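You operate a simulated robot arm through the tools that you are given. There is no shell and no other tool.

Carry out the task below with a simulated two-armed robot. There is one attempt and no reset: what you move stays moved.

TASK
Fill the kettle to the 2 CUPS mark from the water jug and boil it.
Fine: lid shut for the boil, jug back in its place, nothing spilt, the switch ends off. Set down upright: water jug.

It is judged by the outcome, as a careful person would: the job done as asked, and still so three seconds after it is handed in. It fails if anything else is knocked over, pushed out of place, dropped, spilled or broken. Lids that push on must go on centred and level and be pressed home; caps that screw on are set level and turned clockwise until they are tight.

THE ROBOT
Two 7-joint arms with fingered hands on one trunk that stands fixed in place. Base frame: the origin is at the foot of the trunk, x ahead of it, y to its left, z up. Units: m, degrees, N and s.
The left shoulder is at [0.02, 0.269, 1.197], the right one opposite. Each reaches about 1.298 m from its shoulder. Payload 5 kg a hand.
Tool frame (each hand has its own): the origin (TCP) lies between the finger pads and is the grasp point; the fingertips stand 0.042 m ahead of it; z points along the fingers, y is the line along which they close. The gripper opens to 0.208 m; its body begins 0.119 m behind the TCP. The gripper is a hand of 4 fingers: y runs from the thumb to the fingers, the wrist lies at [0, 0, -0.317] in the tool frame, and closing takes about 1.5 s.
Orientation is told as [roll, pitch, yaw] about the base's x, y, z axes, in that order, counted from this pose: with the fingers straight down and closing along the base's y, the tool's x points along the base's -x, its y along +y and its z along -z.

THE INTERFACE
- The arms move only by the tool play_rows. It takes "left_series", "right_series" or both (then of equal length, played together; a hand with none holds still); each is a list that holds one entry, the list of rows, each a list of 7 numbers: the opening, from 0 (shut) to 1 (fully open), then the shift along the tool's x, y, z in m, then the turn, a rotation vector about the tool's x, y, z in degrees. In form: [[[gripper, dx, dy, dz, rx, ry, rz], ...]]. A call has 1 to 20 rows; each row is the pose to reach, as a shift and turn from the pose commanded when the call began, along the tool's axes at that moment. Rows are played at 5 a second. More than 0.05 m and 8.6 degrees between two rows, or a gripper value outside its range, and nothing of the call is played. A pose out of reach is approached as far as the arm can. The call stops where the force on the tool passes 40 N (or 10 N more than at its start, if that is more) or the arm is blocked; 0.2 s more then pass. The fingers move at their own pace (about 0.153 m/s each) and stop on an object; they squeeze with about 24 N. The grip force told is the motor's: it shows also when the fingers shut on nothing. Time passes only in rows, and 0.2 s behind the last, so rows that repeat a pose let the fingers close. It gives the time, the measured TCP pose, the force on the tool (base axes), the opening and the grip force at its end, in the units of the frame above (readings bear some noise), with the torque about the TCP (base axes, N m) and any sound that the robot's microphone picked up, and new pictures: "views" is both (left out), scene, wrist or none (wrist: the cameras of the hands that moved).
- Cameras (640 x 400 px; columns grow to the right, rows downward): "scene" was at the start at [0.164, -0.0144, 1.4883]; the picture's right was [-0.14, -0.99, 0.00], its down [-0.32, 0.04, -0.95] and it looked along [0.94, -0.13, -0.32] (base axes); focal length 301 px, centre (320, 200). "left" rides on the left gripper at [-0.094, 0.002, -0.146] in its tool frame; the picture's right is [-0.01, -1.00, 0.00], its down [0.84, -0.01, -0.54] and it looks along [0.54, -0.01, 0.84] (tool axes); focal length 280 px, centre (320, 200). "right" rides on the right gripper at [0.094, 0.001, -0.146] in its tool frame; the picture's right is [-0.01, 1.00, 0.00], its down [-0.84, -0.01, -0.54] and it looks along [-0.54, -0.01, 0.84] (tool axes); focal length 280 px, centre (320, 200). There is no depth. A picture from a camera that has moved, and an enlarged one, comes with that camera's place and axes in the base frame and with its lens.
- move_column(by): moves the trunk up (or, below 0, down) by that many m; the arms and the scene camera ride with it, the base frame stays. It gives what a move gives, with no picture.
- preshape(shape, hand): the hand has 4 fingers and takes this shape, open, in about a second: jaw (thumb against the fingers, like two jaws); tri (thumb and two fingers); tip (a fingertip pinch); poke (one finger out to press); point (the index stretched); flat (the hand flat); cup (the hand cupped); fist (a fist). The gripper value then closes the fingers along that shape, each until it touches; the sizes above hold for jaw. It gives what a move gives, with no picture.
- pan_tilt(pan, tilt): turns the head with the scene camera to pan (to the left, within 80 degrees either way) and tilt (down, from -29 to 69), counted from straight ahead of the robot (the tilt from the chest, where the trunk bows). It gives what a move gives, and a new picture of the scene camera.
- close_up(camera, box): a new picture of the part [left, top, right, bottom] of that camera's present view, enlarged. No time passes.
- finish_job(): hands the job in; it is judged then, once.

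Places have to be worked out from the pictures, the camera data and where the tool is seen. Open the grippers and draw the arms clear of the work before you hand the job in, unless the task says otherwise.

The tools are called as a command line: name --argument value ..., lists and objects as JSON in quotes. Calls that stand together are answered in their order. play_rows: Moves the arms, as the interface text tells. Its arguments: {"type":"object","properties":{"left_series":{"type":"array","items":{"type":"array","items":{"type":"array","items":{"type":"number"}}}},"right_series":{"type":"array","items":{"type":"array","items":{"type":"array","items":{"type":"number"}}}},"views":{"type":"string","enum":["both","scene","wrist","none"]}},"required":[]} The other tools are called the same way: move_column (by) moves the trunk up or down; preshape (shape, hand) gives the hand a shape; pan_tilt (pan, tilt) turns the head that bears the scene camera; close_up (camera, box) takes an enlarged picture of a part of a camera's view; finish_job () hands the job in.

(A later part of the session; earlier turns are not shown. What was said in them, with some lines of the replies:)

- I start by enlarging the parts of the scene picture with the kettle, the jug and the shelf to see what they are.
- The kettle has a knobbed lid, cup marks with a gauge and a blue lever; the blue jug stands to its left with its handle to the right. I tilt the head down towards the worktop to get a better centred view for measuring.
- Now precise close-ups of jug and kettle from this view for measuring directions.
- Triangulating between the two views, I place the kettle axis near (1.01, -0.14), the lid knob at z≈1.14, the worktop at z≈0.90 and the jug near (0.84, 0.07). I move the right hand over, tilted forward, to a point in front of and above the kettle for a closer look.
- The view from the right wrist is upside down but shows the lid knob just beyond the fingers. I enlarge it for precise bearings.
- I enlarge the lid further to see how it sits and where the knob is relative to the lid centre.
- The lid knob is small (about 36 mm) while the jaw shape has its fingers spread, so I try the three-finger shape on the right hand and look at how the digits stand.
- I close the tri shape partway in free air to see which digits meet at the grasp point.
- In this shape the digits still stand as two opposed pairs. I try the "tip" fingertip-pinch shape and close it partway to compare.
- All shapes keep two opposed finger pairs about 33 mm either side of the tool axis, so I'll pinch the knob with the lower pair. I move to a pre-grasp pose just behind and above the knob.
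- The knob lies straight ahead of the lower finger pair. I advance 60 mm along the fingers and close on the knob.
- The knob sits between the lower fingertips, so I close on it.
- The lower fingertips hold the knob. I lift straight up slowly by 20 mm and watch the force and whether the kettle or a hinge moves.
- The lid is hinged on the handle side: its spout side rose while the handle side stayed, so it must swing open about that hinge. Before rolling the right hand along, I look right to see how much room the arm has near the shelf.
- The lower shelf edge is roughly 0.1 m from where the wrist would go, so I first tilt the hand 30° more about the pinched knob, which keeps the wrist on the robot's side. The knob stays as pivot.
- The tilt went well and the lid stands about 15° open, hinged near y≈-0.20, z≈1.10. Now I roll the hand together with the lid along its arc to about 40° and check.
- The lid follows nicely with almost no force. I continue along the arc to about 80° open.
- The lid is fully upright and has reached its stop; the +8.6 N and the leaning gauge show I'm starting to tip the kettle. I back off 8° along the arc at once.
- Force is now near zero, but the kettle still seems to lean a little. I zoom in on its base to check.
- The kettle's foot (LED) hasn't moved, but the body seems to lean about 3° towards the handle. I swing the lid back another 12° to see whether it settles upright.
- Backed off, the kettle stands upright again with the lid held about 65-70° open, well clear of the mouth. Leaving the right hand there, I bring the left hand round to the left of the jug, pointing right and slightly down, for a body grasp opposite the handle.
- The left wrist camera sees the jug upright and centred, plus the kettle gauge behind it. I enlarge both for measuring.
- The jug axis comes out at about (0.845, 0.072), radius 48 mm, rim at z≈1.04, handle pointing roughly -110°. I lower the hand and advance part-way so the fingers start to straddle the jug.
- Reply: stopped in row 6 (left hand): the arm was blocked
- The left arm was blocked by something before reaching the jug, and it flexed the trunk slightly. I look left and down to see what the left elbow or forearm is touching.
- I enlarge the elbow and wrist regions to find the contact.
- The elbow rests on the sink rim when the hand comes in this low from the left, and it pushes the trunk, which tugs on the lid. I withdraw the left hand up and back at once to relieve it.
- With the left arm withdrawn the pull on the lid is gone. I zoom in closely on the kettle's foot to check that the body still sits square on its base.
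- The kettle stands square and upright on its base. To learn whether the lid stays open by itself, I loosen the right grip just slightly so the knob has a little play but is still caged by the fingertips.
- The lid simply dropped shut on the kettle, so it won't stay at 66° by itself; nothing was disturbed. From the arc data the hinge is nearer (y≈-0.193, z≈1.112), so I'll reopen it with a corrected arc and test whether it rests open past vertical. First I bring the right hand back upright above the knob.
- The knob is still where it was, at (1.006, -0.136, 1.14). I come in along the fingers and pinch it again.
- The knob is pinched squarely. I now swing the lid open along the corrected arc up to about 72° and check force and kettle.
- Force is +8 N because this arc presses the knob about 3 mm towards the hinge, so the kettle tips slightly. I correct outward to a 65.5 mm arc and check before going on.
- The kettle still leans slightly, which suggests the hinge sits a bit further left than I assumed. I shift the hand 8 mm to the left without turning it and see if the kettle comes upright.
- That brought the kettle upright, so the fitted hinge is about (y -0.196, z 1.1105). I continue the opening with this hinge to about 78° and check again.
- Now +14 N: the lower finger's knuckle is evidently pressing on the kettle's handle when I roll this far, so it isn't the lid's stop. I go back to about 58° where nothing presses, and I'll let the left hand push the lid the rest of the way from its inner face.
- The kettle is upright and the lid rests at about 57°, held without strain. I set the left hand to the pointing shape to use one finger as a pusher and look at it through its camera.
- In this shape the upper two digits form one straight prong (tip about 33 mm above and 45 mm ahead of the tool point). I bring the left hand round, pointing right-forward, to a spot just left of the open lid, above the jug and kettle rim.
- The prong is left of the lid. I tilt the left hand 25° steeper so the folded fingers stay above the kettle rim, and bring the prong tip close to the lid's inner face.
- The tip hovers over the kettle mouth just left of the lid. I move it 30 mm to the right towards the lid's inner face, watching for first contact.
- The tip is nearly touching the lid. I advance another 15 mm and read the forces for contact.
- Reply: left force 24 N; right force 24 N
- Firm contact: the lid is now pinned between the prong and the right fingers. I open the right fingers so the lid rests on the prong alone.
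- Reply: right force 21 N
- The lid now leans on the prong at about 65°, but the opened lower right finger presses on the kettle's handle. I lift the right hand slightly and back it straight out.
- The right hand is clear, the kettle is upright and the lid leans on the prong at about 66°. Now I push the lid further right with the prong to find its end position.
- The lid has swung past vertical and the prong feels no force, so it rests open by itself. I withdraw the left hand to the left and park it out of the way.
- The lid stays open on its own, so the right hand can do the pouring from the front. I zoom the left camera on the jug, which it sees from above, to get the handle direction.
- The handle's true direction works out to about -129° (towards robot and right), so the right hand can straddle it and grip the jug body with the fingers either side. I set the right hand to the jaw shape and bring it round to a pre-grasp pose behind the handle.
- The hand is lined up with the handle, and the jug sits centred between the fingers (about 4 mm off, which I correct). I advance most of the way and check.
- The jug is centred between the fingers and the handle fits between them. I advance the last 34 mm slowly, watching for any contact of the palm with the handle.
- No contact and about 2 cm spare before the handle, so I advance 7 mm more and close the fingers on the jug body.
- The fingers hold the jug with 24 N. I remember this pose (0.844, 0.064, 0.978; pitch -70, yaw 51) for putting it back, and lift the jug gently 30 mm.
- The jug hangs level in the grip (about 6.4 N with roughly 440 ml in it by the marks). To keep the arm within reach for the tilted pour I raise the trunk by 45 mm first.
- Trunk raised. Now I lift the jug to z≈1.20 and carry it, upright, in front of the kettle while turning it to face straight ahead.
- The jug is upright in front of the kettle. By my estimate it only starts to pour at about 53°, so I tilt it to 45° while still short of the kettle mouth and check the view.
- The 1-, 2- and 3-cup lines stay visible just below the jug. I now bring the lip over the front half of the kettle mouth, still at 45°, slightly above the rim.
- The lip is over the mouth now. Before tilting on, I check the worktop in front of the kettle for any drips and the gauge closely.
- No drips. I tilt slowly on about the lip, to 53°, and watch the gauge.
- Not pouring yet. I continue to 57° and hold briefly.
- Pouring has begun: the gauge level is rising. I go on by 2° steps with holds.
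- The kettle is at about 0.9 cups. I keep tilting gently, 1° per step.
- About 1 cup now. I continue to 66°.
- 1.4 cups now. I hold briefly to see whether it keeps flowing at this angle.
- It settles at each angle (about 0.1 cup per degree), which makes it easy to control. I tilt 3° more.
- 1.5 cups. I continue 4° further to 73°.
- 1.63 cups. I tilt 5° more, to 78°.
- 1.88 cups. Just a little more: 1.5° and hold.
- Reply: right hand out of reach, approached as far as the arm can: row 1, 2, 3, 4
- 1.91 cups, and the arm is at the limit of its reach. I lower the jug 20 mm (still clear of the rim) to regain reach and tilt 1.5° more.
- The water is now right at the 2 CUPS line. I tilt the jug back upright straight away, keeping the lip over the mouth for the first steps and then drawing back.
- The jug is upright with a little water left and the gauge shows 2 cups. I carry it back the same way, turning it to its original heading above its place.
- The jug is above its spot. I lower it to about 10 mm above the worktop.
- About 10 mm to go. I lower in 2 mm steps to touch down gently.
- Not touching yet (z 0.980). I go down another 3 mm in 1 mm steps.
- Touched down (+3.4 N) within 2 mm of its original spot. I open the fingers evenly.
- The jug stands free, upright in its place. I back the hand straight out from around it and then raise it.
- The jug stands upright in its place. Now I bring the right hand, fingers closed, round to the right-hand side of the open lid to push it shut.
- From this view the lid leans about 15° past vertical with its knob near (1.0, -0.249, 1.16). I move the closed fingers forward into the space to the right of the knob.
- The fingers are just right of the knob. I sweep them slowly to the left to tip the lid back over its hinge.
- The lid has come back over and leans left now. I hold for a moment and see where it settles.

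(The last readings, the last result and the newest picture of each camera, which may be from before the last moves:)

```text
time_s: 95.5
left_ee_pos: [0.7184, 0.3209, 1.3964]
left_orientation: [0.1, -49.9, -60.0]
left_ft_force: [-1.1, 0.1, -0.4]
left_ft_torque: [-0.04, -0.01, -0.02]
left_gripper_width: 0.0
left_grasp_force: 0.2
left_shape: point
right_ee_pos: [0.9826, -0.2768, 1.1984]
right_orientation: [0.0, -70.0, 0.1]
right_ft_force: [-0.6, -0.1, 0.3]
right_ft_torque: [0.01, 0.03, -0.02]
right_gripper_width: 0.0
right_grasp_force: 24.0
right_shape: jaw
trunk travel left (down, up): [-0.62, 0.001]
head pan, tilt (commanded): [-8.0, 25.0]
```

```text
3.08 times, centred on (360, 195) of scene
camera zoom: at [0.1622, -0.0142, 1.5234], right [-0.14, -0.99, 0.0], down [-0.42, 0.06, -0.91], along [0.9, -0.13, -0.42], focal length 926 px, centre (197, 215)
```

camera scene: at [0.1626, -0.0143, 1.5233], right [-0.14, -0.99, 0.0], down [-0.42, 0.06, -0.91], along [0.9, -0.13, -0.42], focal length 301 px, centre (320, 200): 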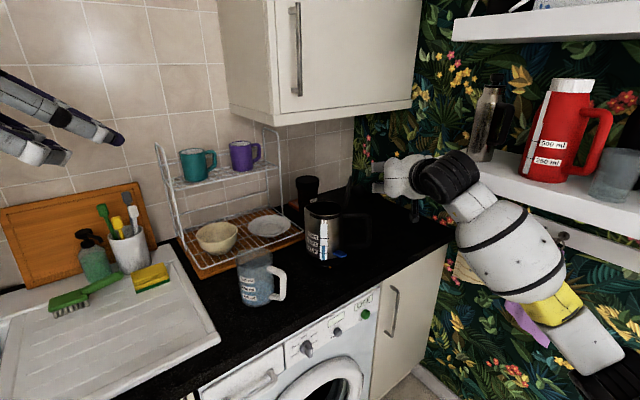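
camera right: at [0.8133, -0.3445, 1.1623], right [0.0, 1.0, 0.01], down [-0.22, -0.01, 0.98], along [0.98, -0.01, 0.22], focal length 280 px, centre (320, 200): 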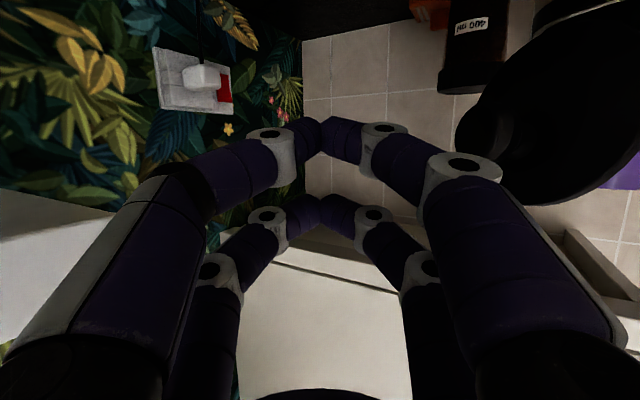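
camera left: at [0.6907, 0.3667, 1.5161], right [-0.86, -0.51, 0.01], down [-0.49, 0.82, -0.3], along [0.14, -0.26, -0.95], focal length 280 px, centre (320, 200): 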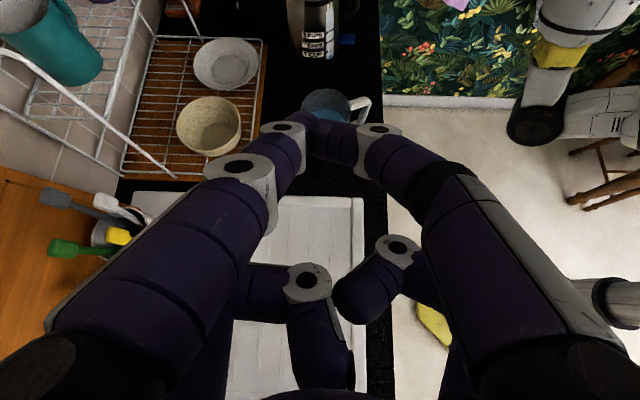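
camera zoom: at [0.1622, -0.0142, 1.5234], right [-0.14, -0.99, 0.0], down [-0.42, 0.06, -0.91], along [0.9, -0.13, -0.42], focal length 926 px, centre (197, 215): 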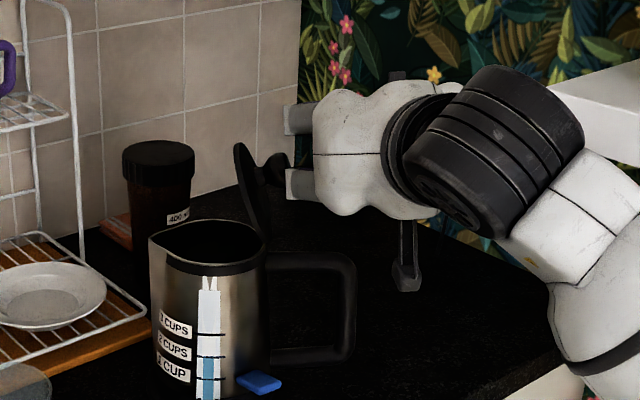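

It is balanced near 80° against the fingers. I push a little further until it drops shut.

play_rows --right_series '[[[0, 0, 0.008, 0, 0, 0, 0], [0, 0, 0.016, 0, 0, 0, 0], [0, 0, 0.024, 0, 0, 0, 0], [0, 0, 0.032, 0, 0, 0, 0], [0, 0, 0.032, 0, 0, 0, 0], [0, 0, 0.032, 0, 0, 0, 0]]]' --views "none"

close_up --camera "scene" --box '[290, 130, 430, 260]'

```text
time_s: 96.9
left_ee_pos: [0.7182, 0.3197, 1.396]
left_orientation: [0.1, -49.9, -60.1]
left_ft_force: [0.5, -0.2, 0.2]
left_ft_torque: [0.0, 0.02, -0.03]
left_gripper_width: 0.0
left_grasp_force: 0.1
left_shape: point
right_ee_pos: [0.9816, -0.2462, 1.1989]
right_orientation: [0.0, -69.9, 0.2]
right_ft_force: [-0.3, 0.5, -0.7]
right_ft_torque: [0.01, 0.01, -0.05]
right_gripper_width: 0.0
right_grasp_force: 23.9
right_shape: jaw
trunk travel left (down, up): [-0.62, 0.001]
head pan, tilt (commanded): [-8.0, 25.0]
```

```text
3.08 times, centred on (360, 195) of scene
camera zoom: at [0.1622, -0.0141, 1.5234], right [-0.14, -0.99, 0.0], down [-0.42, 0.06, -0.91], along [0.9, -0.13, -0.42], focal length 926 px, centre (197, 215)
```

zoom: 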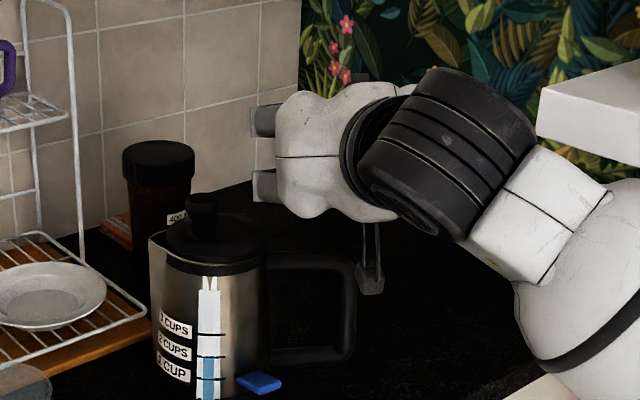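

The lid fell shut. I zoom in to see whether it is fully seated.

close_up --camera "scene" --box '[310, 175, 370, 235]'

close_up --camera "scene" --box '[300, 195, 370, 275]'

```text
6.67 times, centred on (340, 205) of scene
camera zoom: at [0.1622, -0.0141, 1.5234], right [-0.14, -0.99, 0.0], down [-0.42, 0.06, -0.91], along [0.9, -0.13, -0.42], focal length 2006 px, centre (187, 167)
```

zoom: 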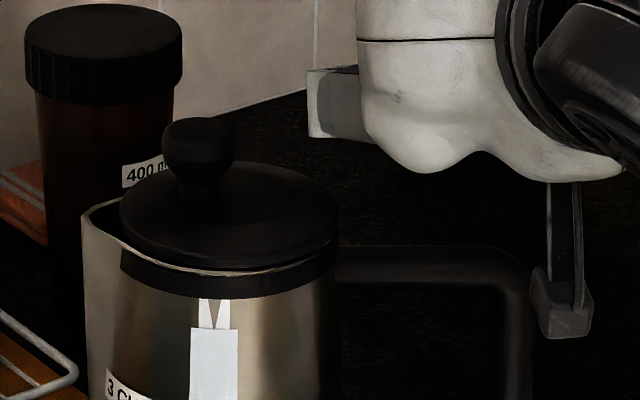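

```text
5.00 times, centred on (335, 235) of scene
camera zoom: at [0.1622, -0.0141, 1.5234], right [-0.14, -0.99, 0.0], down [-0.42, 0.06, -0.91], along [0.9, -0.13, -0.42], focal length 1505 px, centre (245, 25)
```

zoom: 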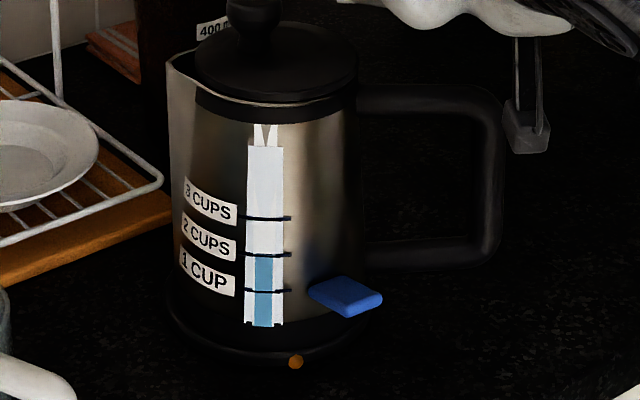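

The lid sits as it did at the start. I take a closer reading of the water gauge and lever.

close_up --camera "scene" --box '[318, 230, 354, 262]'

```text
12.50 times, centred on (336, 246) of scene
camera zoom: at [0.1622, -0.0141, 1.5234], right [-0.14, -0.99, 0.0], down [-0.42, 0.06, -0.91], along [0.9, -0.13, -0.42], focal length 3762 px, centre (120, -375)
```

zoom: 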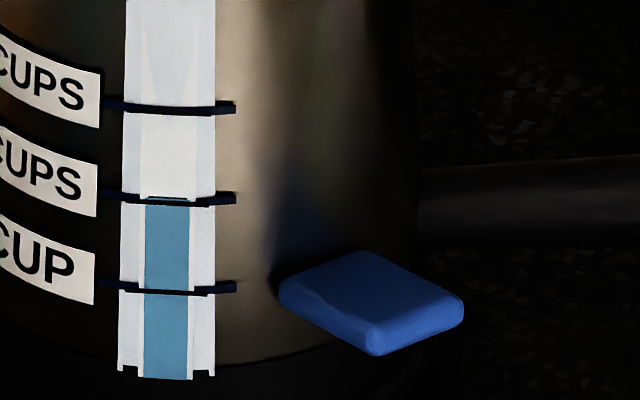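

The level sits right on the 2 CUPS mark and the lid is shut. Next is the blue lever; the left hand in its pointing shape suits it best. First I withdraw the right hand to the right, clear of the kettle.

play_rows --right_series '[[[0, -0.01, -0.03, -0.03, 0, 0, 0], [0, -0.02, -0.06, -0.07, 0, 0, 0], [0, -0.03, -0.08, -0.11, 0, 0, 0], [0, -0.04, -0.09, -0.155, 0, 0, 0], [0, -0.05, -0.1, -0.2, 0, 0, 0], [0, -0.06, -0.1, -0.245, 0, 0, 0]]]'

close_up --camera "right" --box '[320, 0, 640, 200]'

```text
refused: row 2 steps farther than a row can; nothing moved
```

```text
2.00 times, centred on (480, 100) of right
camera zoom: at [0.8134, -0.2443, 1.1613], right [0.0, 1.0, 0.01], down [-0.22, -0.01, 0.98], along [0.98, -0.01, 0.22], focal length 561 px, centre (0, 400)
```

zoom: 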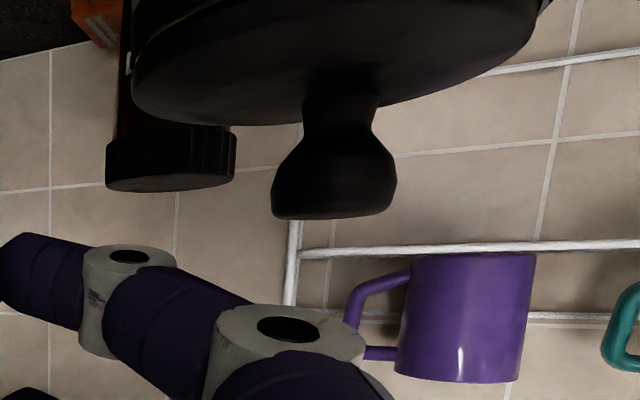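

That was refused for step size (nothing moved). I repeat the withdrawal with smaller steps.

play_rows --right_series '[[[0, -0.008, -0.02, -0.025, 0, 0, 0], [0, -0.016, -0.045, -0.055, 0, 0, 0], [0, -0.024, -0.065, -0.09, 0, 0, 0], [0, -0.032, -0.08, -0.125, 0, 0, 0], [0, -0.04, -0.09, -0.165, 0, 0, 0], [0, -0.048, -0.1, -0.205, 0, 0, 0], [0, -0.056, -0.1, -0.245, 0, 0, 0]]]'

close_up --camera "right" --box '[320, 0, 640, 200]'

```text
time_s: 98.5
left_ee_pos: [0.7167, 0.3209, 1.3966]
left_orientation: [0.2, -50.0, -59.9]
left_ft_force: [0.2, 1.1, -0.2]
left_ft_torque: [-0.08, -0.04, -0.04]
left_gripper_width: 0.0
left_grasp_force: 0.0
left_shape: point
right_ee_pos: [0.768, -0.3476, 1.3369]
right_orientation: [-0.1, -69.9, 0.2]
right_ft_force: [-0.2, 0.0, 0.1]
right_ft_torque: [-0.03, 0.02, -0.02]
right_gripper_width: 0.0
right_grasp_force: 24.0
right_shape: jaw
trunk travel left (down, up): [-0.62, 0.001]
head pan, tilt (commanded): [-8.0, 25.0]
camera scene: at [0.1614, -0.0136, 1.5236], right [-0.14, -0.99, 0.0], down [-0.42, 0.06, -0.91], along [0.9, -0.13, -0.42], focal length 301 px, centre (320, 200)
camera right: at [0.5985, -0.3468, 1.2993], right [0.0, 1.0, 0.01], down [-0.22, -0.01, 0.98], along [0.98, -0.01, 0.22], focal length 280 px, centre (320, 200)
```

scene: 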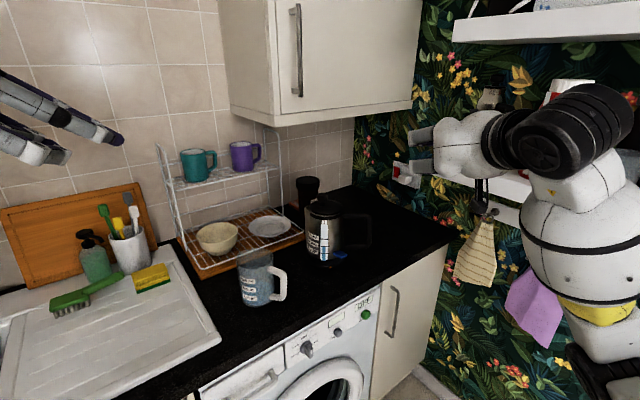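
right: 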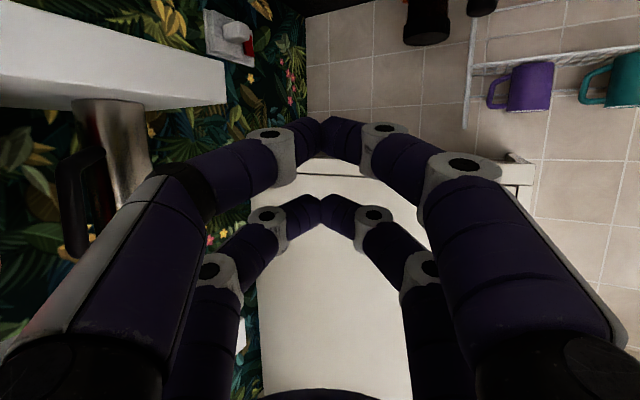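

```text
2.00 times, centred on (480, 100) of right
camera zoom: at [0.5985, -0.3468, 1.2993], right [0.0, 1.0, 0.01], down [-0.22, -0.01, 0.98], along [0.98, -0.01, 0.22], focal length 561 px, centre (0, 400)
```

zoom: 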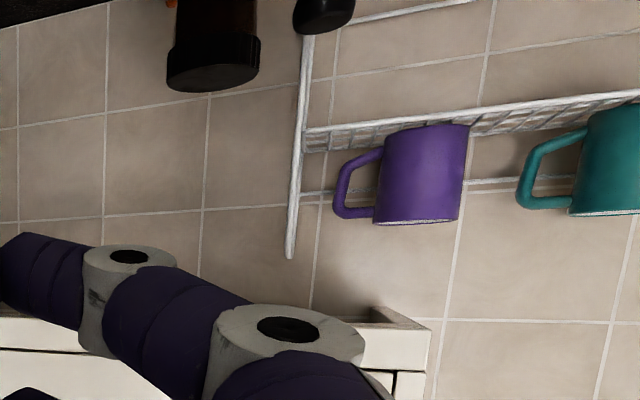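

Now I bring the left pointing finger over to the front of the kettle, to a spot about 6 cm above the blue lever.

play_rows --left_series '[[[0, -0.0149, -0.0139, 0.0406, -1.94, 1.95, -2.31], [0, -0.0297, -0.0277, 0.0811, -3.88, 3.9, -4.62], [0, -0.0446, -0.0416, 0.1217, -5.82, 5.85, -6.93], [0, -0.0594, -0.0554, 0.1622, -7.76, 7.8, -9.24], [0, -0.0743, -0.0693, 0.2028, -9.7, 9.75, -11.55], [0, -0.0891, -0.0832, 0.2434, -11.64, 11.7, -13.86], [0, -0.104, -0.097, 0.2839, -13.58, 13.65, -16.17], [0, -0.1188, -0.1109, 0.3245, -15.52, 15.6, -18.48], [0, -0.1337, -0.1247, 0.365, -17.46, 17.55, -20.79], [0, -0.1485, -0.1386, 0.4056, -19.4, 19.5, -23.1], [0, -0.132, -0.1308, 0.4441, -19.4, 19.5, -23.1], [0, -0.1155, -0.123, 0.4826, -19.4, 19.5, -23.1], [0, -0.0989, -0.1153, 0.5212, -19.4, 19.5, -23.1], [0, -0.0824, -0.1075, 0.5597, -19.4, 19.5, -23.1], [0, -0.0659, -0.0997, 0.5982, -19.4, 19.5, -23.1]]]'

close_up --camera "scene" --box '[270, 170, 400, 280]'

close_up --camera "left" --box '[200, 60, 460, 220]'

```text
time_s: 101.7
left_ee_pos: [0.8847, -0.1602, 1.0578]
left_orientation: [0.1, -30.0, -29.9]
left_ft_force: [1.4, 0.4, 0.5]
left_ft_torque: [-0.01, 0.15, -0.03]
left_gripper_width: 0.0
left_grasp_force: 0.1
left_shape: point
right_ee_pos: [0.7699, -0.3485, 1.3351]
right_orientation: [-0.1, -69.7, 0.2]
right_ft_force: [-0.2, 0.1, 0.1]
right_ft_torque: [0.0, -0.01, -0.02]
right_gripper_width: 0.0001
right_grasp_force: 23.7
right_shape: jaw
trunk travel left (down, up): [-0.62, 0.001]
head pan, tilt (commanded): [-8.0, 25.0]
camera scene: at [0.1634, -0.0143, 1.5231], right [-0.14, -0.99, 0.0], down [-0.42, 0.06, -0.91], along [0.9, -0.13, -0.42], focal length 301 px, centre (320, 200)
camera left: at [0.8912, -0.1627, 1.2322], right [-0.49, -0.87, 0.01], down [-0.87, 0.49, 0.05], along [-0.04, 0.02, -1.0], focal length 280 px, centre (320, 200)
```

scene: 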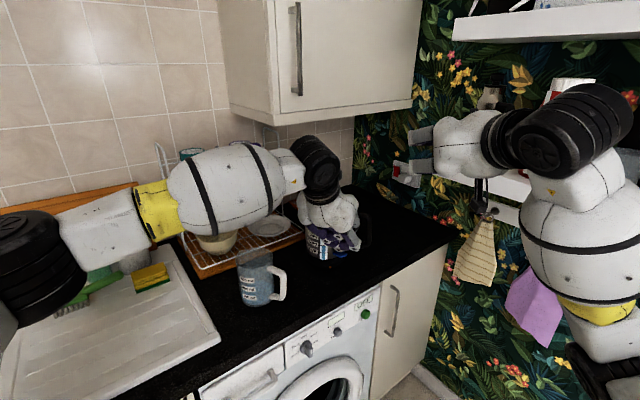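
left: 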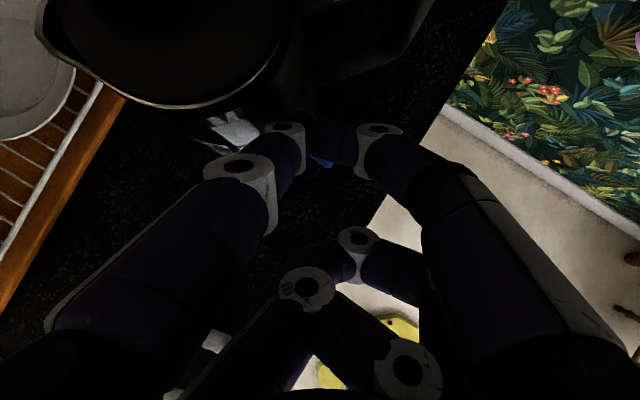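

```text
3.64 times, centred on (335, 225) of scene
camera zoom: at [0.1634, -0.0143, 1.5231], right [-0.14, -0.99, 0.0], down [-0.42, 0.06, -0.91], along [0.9, -0.13, -0.42], focal length 1094 px, centre (266, 109)
```

zoom: 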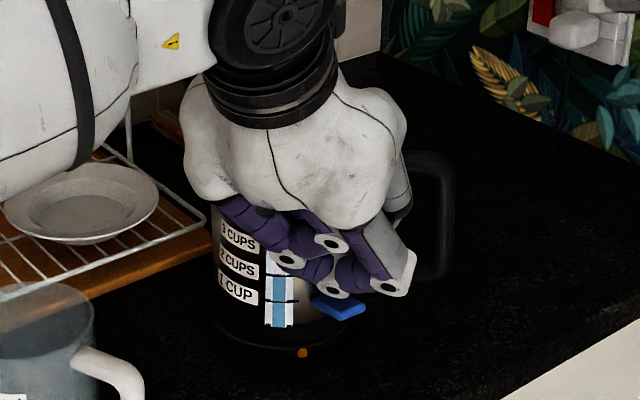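

```text
2.46 times, centred on (330, 140) of left
camera zoom: at [0.8912, -0.1627, 1.2322], right [-0.49, -0.87, 0.01], down [-0.87, 0.49, 0.05], along [-0.04, 0.02, -1.0], focal length 690 px, centre (295, 348)
```

zoom: 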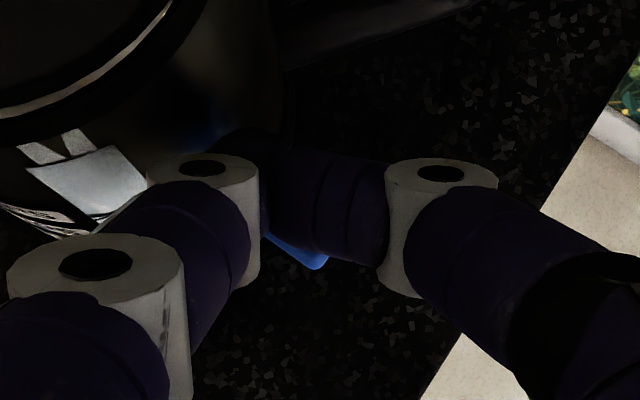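

The fingertip is over the inner part of the lever. I shift it about 14 mm outwards over the tab's middle and lower it to about 15 mm above.

play_rows --left_series '[[[0, 0.0072, -0.0117, -0.0041, 0, 0, 0], [0, 0.0147, -0.0117, 0.0089, 0, 0, 0], [0, 0.0222, -0.0117, 0.0219, 0, 0, 0], [0, 0.0297, -0.0117, 0.0349, 0, 0, 0], [0, 0.0297, -0.0117, 0.0349, 0, 0, 0]]]'

close_up --camera "scene" --box '[290, 200, 380, 275]'

close_up --camera "left" --box '[240, 60, 420, 180]'

```text
time_s: 102.9
left_ee_pos: [0.8714, -0.1673, 1.0171]
left_orientation: [0.0, -30.0, -29.9]
left_ft_force: [-0.6, -0.2, 0.9]
left_ft_torque: [-0.03, 0.0, 0.0]
left_gripper_width: 0.0
left_grasp_force: 0.1
left_shape: point
right_ee_pos: [0.7678, -0.3482, 1.3367]
right_orientation: [0.0, -69.9, 0.2]
right_ft_force: [0.6, -0.5, -0.4]
right_ft_torque: [0.01, 0.04, 0.02]
right_gripper_width: 0.0001
right_grasp_force: 24.0
right_shape: jaw
trunk travel left (down, up): [-0.62, 0.001]
head pan, tilt (commanded): [-8.0, 25.0]
camera scene: at [0.162, -0.0142, 1.5235], right [-0.14, -0.99, 0.0], down [-0.42, 0.06, -0.91], along [0.9, -0.13, -0.42], focal length 301 px, centre (320, 200)
camera left: at [0.8765, -0.1704, 1.191], right [-0.49, -0.87, 0.01], down [-0.87, 0.49, 0.04], along [-0.04, 0.02, -1.0], focal length 280 px, centre (320, 200)
```

scene: 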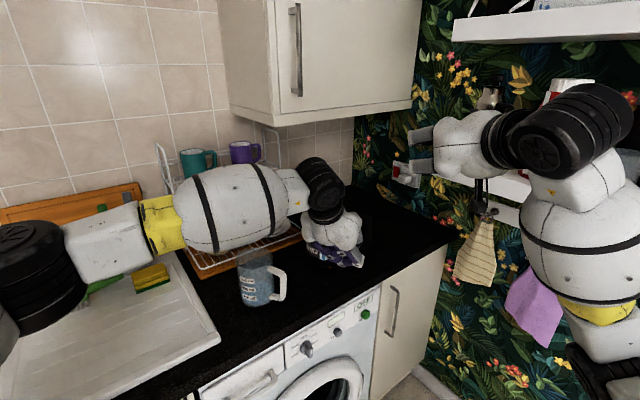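
left: 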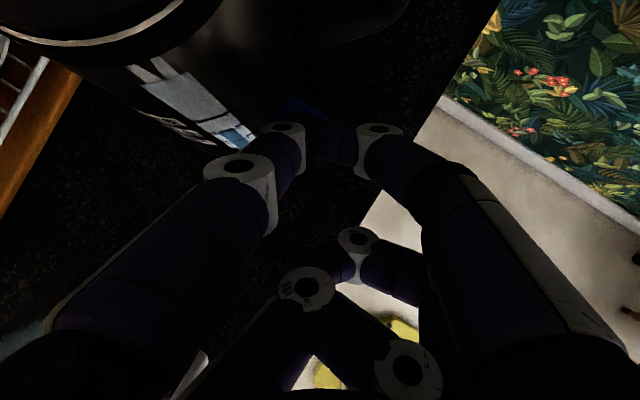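

```text
5.33 times, centred on (335, 238) of scene
camera zoom: at [0.162, -0.0142, 1.5235], right [-0.14, -0.99, 0.0], down [-0.42, 0.06, -0.91], along [0.9, -0.13, -0.42], focal length 1605 px, centre (240, 0)
```

zoom: 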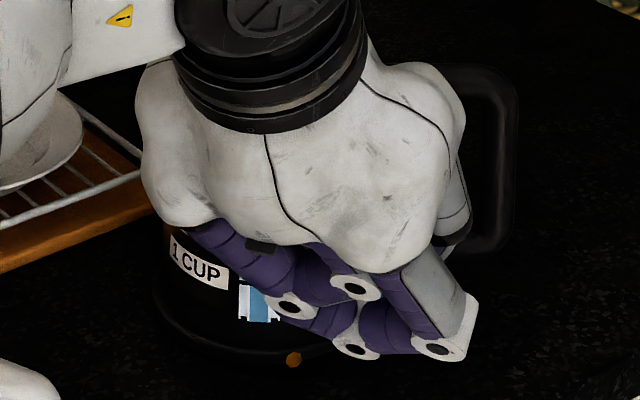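

```text
3.33 times, centred on (330, 120) of left
camera zoom: at [0.8765, -0.1704, 1.191], right [-0.49, -0.87, 0.01], down [-0.87, 0.49, 0.04], along [-0.04, 0.02, -1.0], focal length 935 px, centre (287, 467)
```

zoom: 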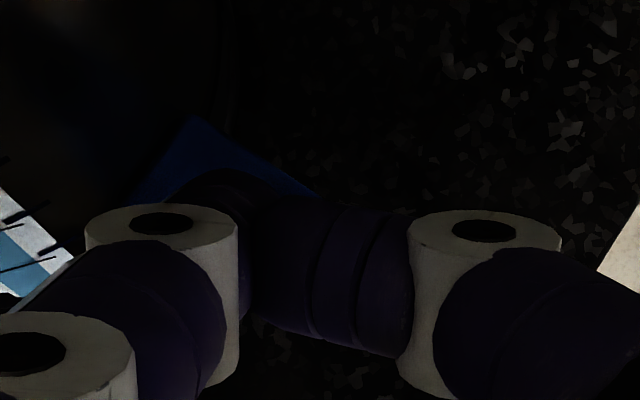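

From this angle the tab's centre is at about (0.928, -0.185), so I shift 8 mm inward and press straight down in small steps, watching force and sound.

play_rows --left_series '[[[0, -0.0035, 0.007, 0.002, 0, 0, 0], [0, 0.0015, 0.007, 0.0107, 0, 0, 0], [0, 0.004, 0.007, 0.015, 0, 0, 0], [0, 0.0055, 0.007, 0.0176, 0, 0, 0], [0, 0.0065, 0.007, 0.0193, 0, 0, 0]]]' --views "none"

close_up --camera "left" --box '[240, 60, 420, 180]'

```text
time_s: 104.1
left_ee_pos: [0.8798, -0.1666, 1.0036]
left_orientation: [-0.1, -30.6, -30.1]
left_ft_force: [-0.3, -1.2, 18.4]
left_ft_torque: [-0.14, -0.82, -0.02]
left_gripper_width: 0.0
left_grasp_force: 0.0
left_shape: point
right_ee_pos: [0.7691, -0.3483, 1.3358]
right_orientation: [0.1, -69.8, 0.0]
right_ft_force: [1.8, -0.6, -1.2]
right_ft_torque: [0.02, -0.03, 0.03]
right_gripper_width: 0.0
right_grasp_force: 24.8
right_shape: jaw
trunk travel left (down, up): [-0.62, 0.001]
head pan, tilt (commanded): [-8.0, 25.0]
stopped in row 5 (left hand): the force on the tool passed its limit at 43 N (the readings are from after the stop); the commanded pose is now the measured one
```

```text
3.33 times, centred on (330, 120) of left
camera zoom: at [0.8826, -0.1689, 1.1786], right [-0.49, -0.87, 0.01], down [-0.87, 0.49, 0.04], along [-0.03, 0.01, -1.0], focal length 935 px, centre (287, 467)
```

zoom: 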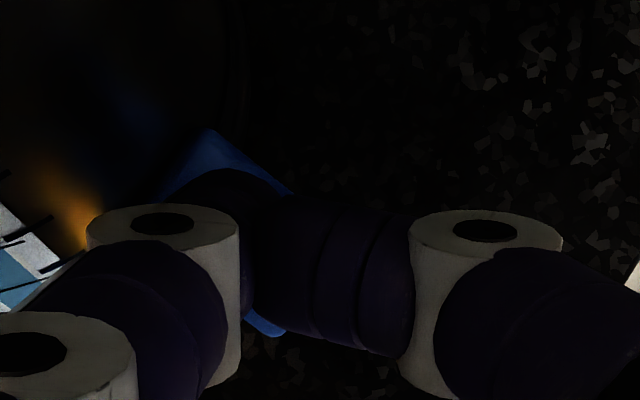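

The press hit the force limit and stopped, and I notice a new orange glow reflected on the kettle. I lift the finger and look.

play_rows --left_series '[[[0, -0.005, 0, -0.0087, 0, 0, 0], [0, -0.02, 0, -0.0346, 0, 0, 0], [0, -0.035, 0, -0.0606, 0, 0, 0], [0, -0.035, 0.01, -0.09, 0, 0, 0], [0, -0.035, 0.03, -0.13, 0, 0, 0]]]'

close_up --camera "scene" --box '[290, 200, 380, 275]'

```text
time_s: 105.3
left_ee_pos: [0.8581, -0.1259, 1.1319]
left_orientation: [0.0, -30.3, -30.0]
left_ft_force: [-1.8, 0.6, -0.4]
left_ft_torque: [0.0, -0.19, -0.02]
left_gripper_width: 0.0001
left_grasp_force: 0.0
left_shape: point
right_ee_pos: [0.7686, -0.3481, 1.3382]
right_orientation: [-0.1, -70.1, 0.3]
right_ft_force: [-0.8, 0.4, 0.7]
right_ft_torque: [-0.05, 0.0, -0.11]
right_gripper_width: 0.0
right_grasp_force: 24.2
right_shape: jaw
trunk travel left (down, up): [-0.62, 0.001]
head pan, tilt (commanded): [-8.0, 25.0]
camera scene: at [0.1612, -0.0135, 1.5236], right [-0.14, -0.99, 0.0], down [-0.42, 0.06, -0.91], along [0.9, -0.13, -0.42], focal length 301 px, centre (320, 200)
camera left: at [0.8627, -0.1276, 1.3059], right [-0.49, -0.87, 0.01], down [-0.87, 0.49, 0.04], along [-0.04, 0.01, -1.0], focal length 280 px, centre (320, 200)
```

scene: 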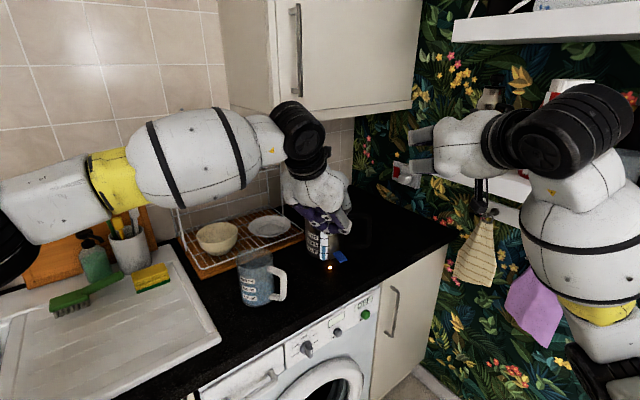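
left: 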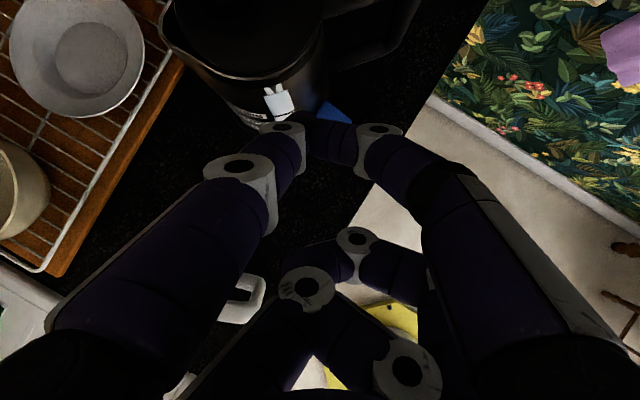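

```text
5.33 times, centred on (335, 238) of scene
camera zoom: at [0.1612, -0.0135, 1.5236], right [-0.14, -0.99, 0.0], down [-0.42, 0.06, -0.91], along [0.9, -0.13, -0.42], focal length 1605 px, centre (240, 0)
```

zoom: 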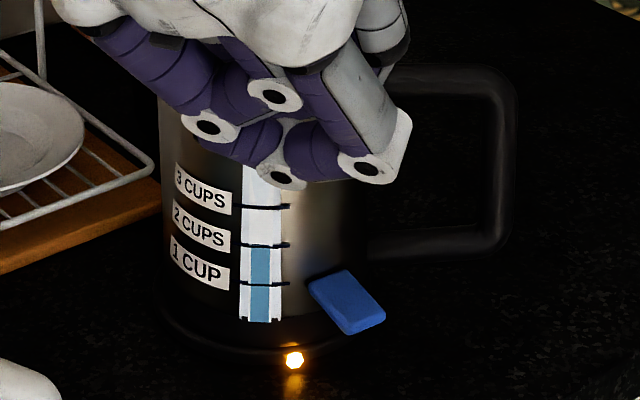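

The lever is down and the orange light is lit: the kettle is heating. I park the left arm back out of the way while it boils and listen.

play_rows --left_series '[[[0, -0.0045, 0.0111, -0.0359, 0, 0, 0], [0, -0.0089, 0.0222, -0.0719, 0, 0, 0], [0, -0.0134, 0.0333, -0.1078, 0, 0, 0], [0, 0.0061, 0.0607, -0.1375, 0, 0, 0], [0, 0.0256, 0.0881, -0.1673, 0, 0, 0], [0, 0.0451, 0.1155, -0.197, 0, 0, 0], [0, 0.0646, 0.1429, -0.2267, 0, 0, 0], [0, 0.0841, 0.1703, -0.2565, 0, 0, 0], [0, 0.1036, 0.1976, -0.2862, 0, 0, 0], [0, 0.1231, 0.225, -0.3159, 0, 0, 0], [0, 0.1426, 0.2524, -0.3456, 0, 0, 0], [0, 0.1621, 0.2798, -0.3754, 0, 0, 0], [0, 0.1816, 0.3072, -0.4051, 0, 0, 0], [0, 0.1816, 0.3072, -0.4051, 0, 0, 0]]]' --views "scene"

close_up --camera "scene" --box '[280, 170, 390, 275]'

```text
time_s: 108.3
left_ee_pos: [0.7044, 0.3243, 1.3898]
left_orientation: [0.1, -30.2, -30.1]
left_ft_force: [0.8, -1.0, 0.1]
left_ft_torque: [0.05, 0.03, 0.02]
left_gripper_width: 0.0002
left_grasp_force: 0.1
left_shape: point
right_ee_pos: [0.7694, -0.3499, 1.3365]
right_orientation: [0.1, -70.0, -0.1]
right_ft_force: [-0.5, -0.9, 0.4]
right_ft_torque: [0.04, 0.01, 0.11]
right_gripper_width: 0.0
right_grasp_force: 24.1
right_shape: jaw
trunk travel left (down, up): [-0.62, 0.001]
head pan, tilt (commanded): [-8.0, 25.0]
camera scene: at [0.1626, -0.0151, 1.5233], right [-0.14, -0.99, 0.0], down [-0.42, 0.06, -0.91], along [0.9, -0.13, -0.42], focal length 301 px, centre (320, 200)
```

scene: 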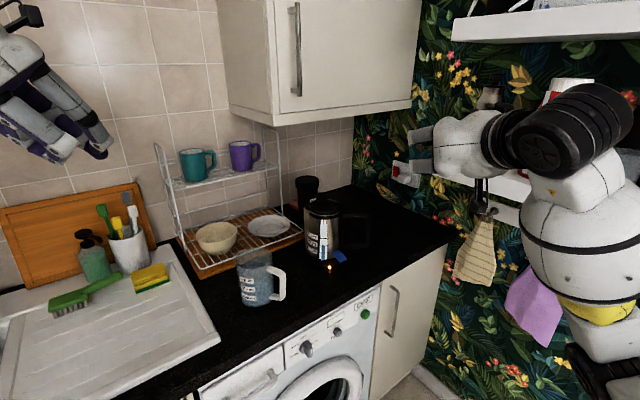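

```text
3.81 times, centred on (335, 222) of scene
camera zoom: at [0.1626, -0.0151, 1.5233], right [-0.14, -0.99, 0.0], down [-0.42, 0.06, -0.91], along [0.9, -0.13, -0.42], focal length 1146 px, centre (263, 114)
```

zoom: 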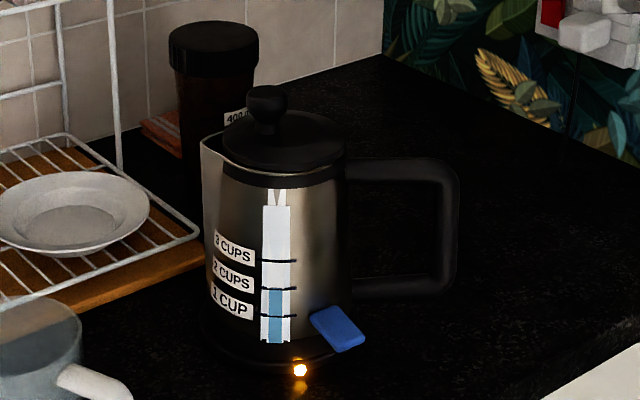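

The kettle is on with lid shut. I wait, holding still and listening for the boil.

play_rows --left_series '[[[0, 0, 0, 0, 0, 0, 0], [0, 0, 0, 0, 0, 0, 0], [0, 0, 0, 0, 0, 0, 0], [0, 0, 0, 0, 0, 0, 0], [0, 0, 0, 0, 0, 0, 0], [0, 0, 0, 0, 0, 0, 0], [0, 0, 0, 0, 0, 0, 0], [0, 0, 0, 0, 0, 0, 0], [0, 0, 0, 0, 0, 0, 0], [0, 0, 0, 0, 0, 0, 0], [0, 0, 0, 0, 0, 0, 0], [0, 0, 0, 0, 0, 0, 0], [0, 0, 0, 0, 0, 0, 0], [0, 0, 0, 0, 0, 0, 0], [0, 0, 0, 0, 0, 0, 0], [0, 0, 0, 0, 0, 0, 0], [0, 0, 0, 0, 0, 0, 0], [0, 0, 0, 0, 0, 0, 0], [0, 0, 0, 0, 0, 0, 0], [0, 0, 0, 0, 0, 0, 0]]]' --views "none"

close_up --camera "scene" --box '[280, 170, 390, 275]'

```text
time_s: 112.5
left_ee_pos: [0.7025, 0.3255, 1.3903]
left_orientation: [0.1, -30.2, -30.1]
left_ft_force: [-0.6, -0.2, -0.3]
left_ft_torque: [-0.02, -0.01, -0.01]
left_gripper_width: 0.0001
left_grasp_force: 0.1
left_shape: point
right_ee_pos: [0.7687, -0.3484, 1.3371]
right_orientation: [0.0, -69.9, 0.1]
right_ft_force: [-0.5, 0.6, -0.4]
right_ft_torque: [0.0, 0.0, -0.03]
right_gripper_width: 0.0
right_grasp_force: 23.9
right_shape: jaw
trunk travel left (down, up): [-0.62, 0.001]
head pan, tilt (commanded): [-8.0, 25.0]
```

```text
3.81 times, centred on (335, 222) of scene
camera zoom: at [0.1622, -0.0142, 1.5234], right [-0.14, -0.99, 0.0], down [-0.42, 0.06, -0.91], along [0.9, -0.13, -0.42], focal length 1146 px, centre (263, 114)
```

zoom: 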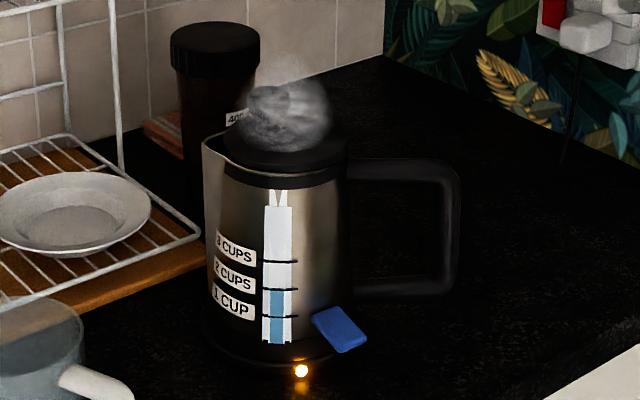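

Steam is rising already. I keep waiting to see whether it clicks off by itself.

play_rows --left_series '[[[0, 0, 0, 0, 0, 0, 0], [0, 0, 0, 0, 0, 0, 0], [0, 0, 0, 0, 0, 0, 0], [0, 0, 0, 0, 0, 0, 0], [0, 0, 0, 0, 0, 0, 0], [0, 0, 0, 0, 0, 0, 0], [0, 0, 0, 0, 0, 0, 0], [0, 0, 0, 0, 0, 0, 0], [0, 0, 0, 0, 0, 0, 0], [0, 0, 0, 0, 0, 0, 0], [0, 0, 0, 0, 0, 0, 0], [0, 0, 0, 0, 0, 0, 0], [0, 0, 0, 0, 0, 0, 0], [0, 0, 0, 0, 0, 0, 0], [0, 0, 0, 0, 0, 0, 0]]]' --views "none"

close_up --camera "scene" --box '[280, 170, 390, 275]'

```text
time_s: 115.7
left_ee_pos: [0.7024, 0.3242, 1.3903]
left_orientation: [0.2, -30.3, -30.0]
left_ft_force: [0.6, -0.6, 0.0]
left_ft_torque: [0.03, 0.03, 0.0]
left_gripper_width: 0.0002
left_grasp_force: 0.0
left_shape: point
right_ee_pos: [0.768, -0.3498, 1.3366]
right_orientation: [0.0, -69.9, 0.1]
right_ft_force: [0.3, 0.2, -0.2]
right_ft_torque: [-0.03, -0.03, 0.0]
right_gripper_width: 0.0
right_grasp_force: 24.6
right_shape: jaw
trunk travel left (down, up): [-0.62, 0.001]
head pan, tilt (commanded): [-8.0, 25.0]
```

```text
3.81 times, centred on (335, 222) of scene
camera zoom: at [0.1622, -0.0142, 1.5234], right [-0.14, -0.99, 0.0], down [-0.42, 0.06, -0.91], along [0.9, -0.13, -0.42], focal length 1146 px, centre (263, 114)
```

zoom: 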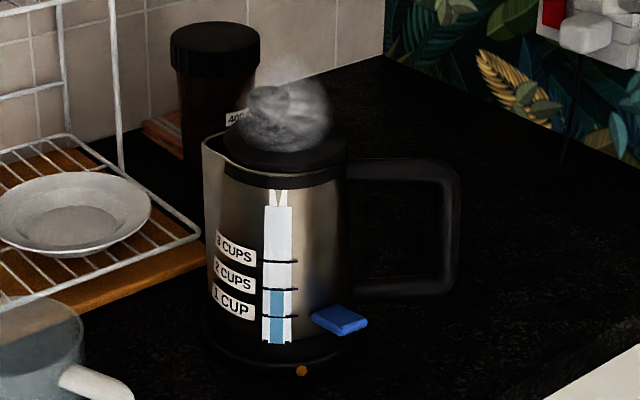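

The kettle boiled and clicked itself off: lever up, light out. I draw both arms back and open the hands.

play_rows --right_series '[[[0, -0.01, 0, -0.04, 0, 0, 0], [0.2, -0.02, 0, -0.08, 0, 0, 0], [0.5, -0.03, 0, -0.12, 0, 0, 0], [0.8, -0.04, 0, -0.16, 0, 0, 0], [1, -0.04, 0, -0.18, 0, 0, 0], [1, -0.04, 0, -0.18, 0, 0, 0]]]' --views "none"

preshape --hand "left" --shape "jaw"

pan_tilt --pan -2 --tilt 34

close_up --camera "scene" --box '[250, 165, 330, 245]'

close_up --camera "scene" --box '[310, 120, 410, 230]'

```text
time_s: 117.1
left_ee_pos: [0.7035, 0.3259, 1.3898]
left_orientation: [0.1, -30.2, -30.0]
left_ft_force: [-0.4, 0.2, 0.0]
left_ft_torque: [-0.03, 0.01, -0.02]
left_gripper_width: 0.0
left_grasp_force: 0.1
left_shape: point
right_ee_pos: [0.611, -0.349, 1.4357]
right_orientation: [0.0, -69.8, 0.1]
right_ft_force: [-0.5, -0.3, 0.2]
right_ft_torque: [0.01, 0.06, 0.03]
right_gripper_width: 0.2079
right_grasp_force: 0.0
right_shape: jaw
trunk travel left (down, up): [-0.62, 0.001]
head pan, tilt (commanded): [-8.0, 25.0]
```

```text
time_s: 118.0
left_ee_pos: [0.7018, 0.3259, 1.3892]
left_orientation: [0.0, -30.5, -30.0]
left_ft_force: [-0.1, 0.0, -0.1]
left_ft_torque: [0.0, -0.05, -0.01]
left_gripper_width: 0.2079
left_grasp_force: 0.0
left_shape: jaw
right_ee_pos: [0.6112, -0.3489, 1.4369]
right_orientation: [0.0, -69.9, 0.1]
right_ft_force: [-0.7, 0.2, -0.2]
right_ft_torque: [0.03, 0.02, 0.0]
right_gripper_width: 0.2078
right_grasp_force: 0.1
right_shape: jaw
trunk travel left (down, up): [-0.62, 0.001]
head pan, tilt (commanded): [-8.0, 25.0]
```

```text
time_s: 118.7
left_ee_pos: [0.7022, 0.3256, 1.39]
left_orientation: [0.1, -30.3, -30.1]
left_ft_force: [0.5, 0.4, 0.5]
left_ft_torque: [-0.02, 0.05, 0.05]
left_gripper_width: 0.2079
left_grasp_force: 0.0
left_shape: jaw
right_ee_pos: [0.6119, -0.3495, 1.4364]
right_orientation: [-0.1, -69.8, 0.1]
right_ft_force: [0.1, 0.2, 0.1]
right_ft_torque: [0.02, -0.02, -0.02]
right_gripper_width: 0.2078
right_grasp_force: 0.0
right_shape: jaw
trunk travel left (down, up): [-0.62, 0.001]
head pan, tilt (commanded): [-2.0, 34.0]
camera scene: at [0.1595, -0.0045, 1.5092], right [-0.04, -1.0, 0.0], down [-0.56, 0.02, -0.83], along [0.83, -0.03, -0.56], focal length 301 px, centre (320, 200)
```

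scene: 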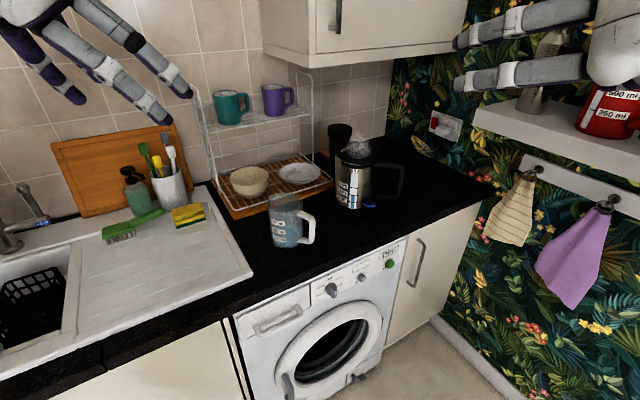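

```text
5.00 times, centred on (290, 205) of scene
camera zoom: at [0.1595, -0.0045, 1.5092], right [-0.04, -1.0, 0.0], down [-0.56, 0.02, -0.83], along [0.83, -0.03, -0.56], focal length 1505 px, centre (470, 175)
```

zoom: 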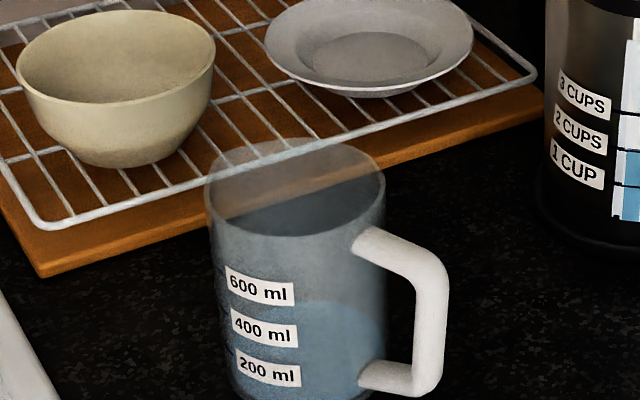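

```text
3.64 times, centred on (360, 175) of scene
camera zoom: at [0.1595, -0.0045, 1.5092], right [-0.04, -1.0, 0.0], down [-0.56, 0.02, -0.83], along [0.83, -0.03, -0.56], focal length 1094 px, centre (174, 291)
```

zoom: 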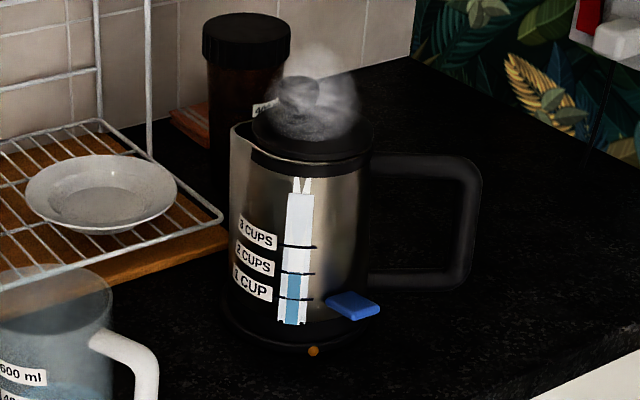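

The kettle reads 2 cups, lever up, light off, lid shut and steaming; the jug stands upright within about 2 mm of its original spot, and nothing else has moved. I draw the left hand back a little more before handing in.

play_rows --left_series '[[[1, 0.0227, -0.008, -0.0285, 0, 0, 0], [1, 0.0453, -0.016, -0.0569, 0, 0, 0], [1, 0.068, -0.024, -0.0854, 0, 0, 0], [1, 0.068, -0.024, -0.0854, 0, 0, 0]]]' --views "scene"

close_up --camera "scene" --box '[320, 130, 400, 220]'

```text
time_s: 119.7
left_ee_pos: [0.6056, 0.353, 1.4312]
left_orientation: [0.0, -30.1, -29.9]
left_ft_force: [0.7, -1.0, -0.3]
left_ft_torque: [0.04, 0.12, -0.03]
left_gripper_width: 0.2081
left_grasp_force: 0.0
left_shape: jaw
right_ee_pos: [0.6122, -0.3485, 1.4356]
right_orientation: [0.1, -69.8, 0.0]
right_ft_force: [1.2, -0.2, -0.5]
right_ft_torque: [0.01, 0.0, 0.0]
right_gripper_width: 0.2079
right_grasp_force: 0.1
right_shape: jaw
trunk travel left (down, up): [-0.62, 0.001]
head pan, tilt (commanded): [-2.0, 34.0]
camera scene: at [0.1608, -0.0049, 1.5089], right [-0.04, -1.0, 0.0], down [-0.56, 0.02, -0.83], along [0.83, -0.03, -0.56], focal length 301 px, centre (320, 200)
```

scene: 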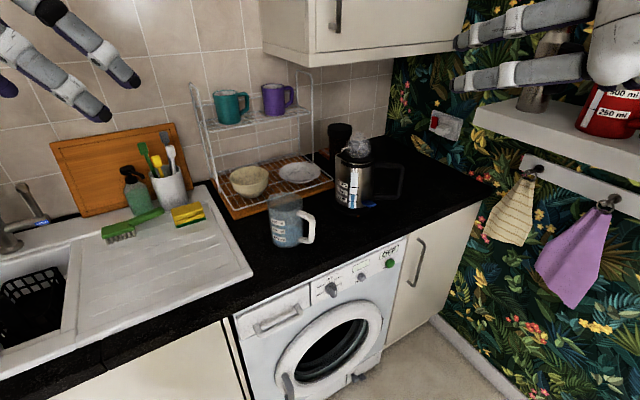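

```text
4.44 times, centred on (360, 175) of scene
camera zoom: at [0.1608, -0.0049, 1.5089], right [-0.04, -1.0, 0.0], down [-0.56, 0.02, -0.83], along [0.83, -0.03, -0.56], focal length 1338 px, centre (142, 311)
```

zoom: 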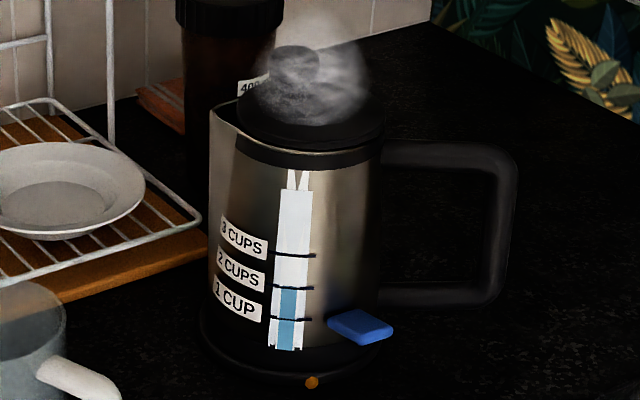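

Everything is as the task asks: water at the 2 CUPS line, lid shut, kettle boiled with its switch off, jug upright back in its place, hands open and clear. I hand the job in.

finish_job

```text
The job is handed in.
```

The kettle is filled to the 2 CUPS mark and boiled, and I've handed the job in; I don't have the result of the judging.

- **Water level:** the gauge reads right at the 2 CUPS line. About half a cup was already in the kettle, and I poured the rest from the jug. I saw no spills.
- **Boil:** the lid was shut, and about ten seconds after I pressed the lever it had steamed and clicked itself off. The lever is up and the light is out.
- **Jug:** it stands upright within about 2 mm of its original spot, with a little water left in it.

**Kettle shifted slightly:** its body turned about 8° on its base while I was opening the lid; the base itself stayed where it was. During that time it also leaned a few degrees now and then, but it settled upright again each time.

**Lid:** it is hinged and dropped shut under its own weight. It looked fully seated, but I didn't press it down separately.

Nothing else looked moved or knocked over. Both hands were open and clear when I finished.
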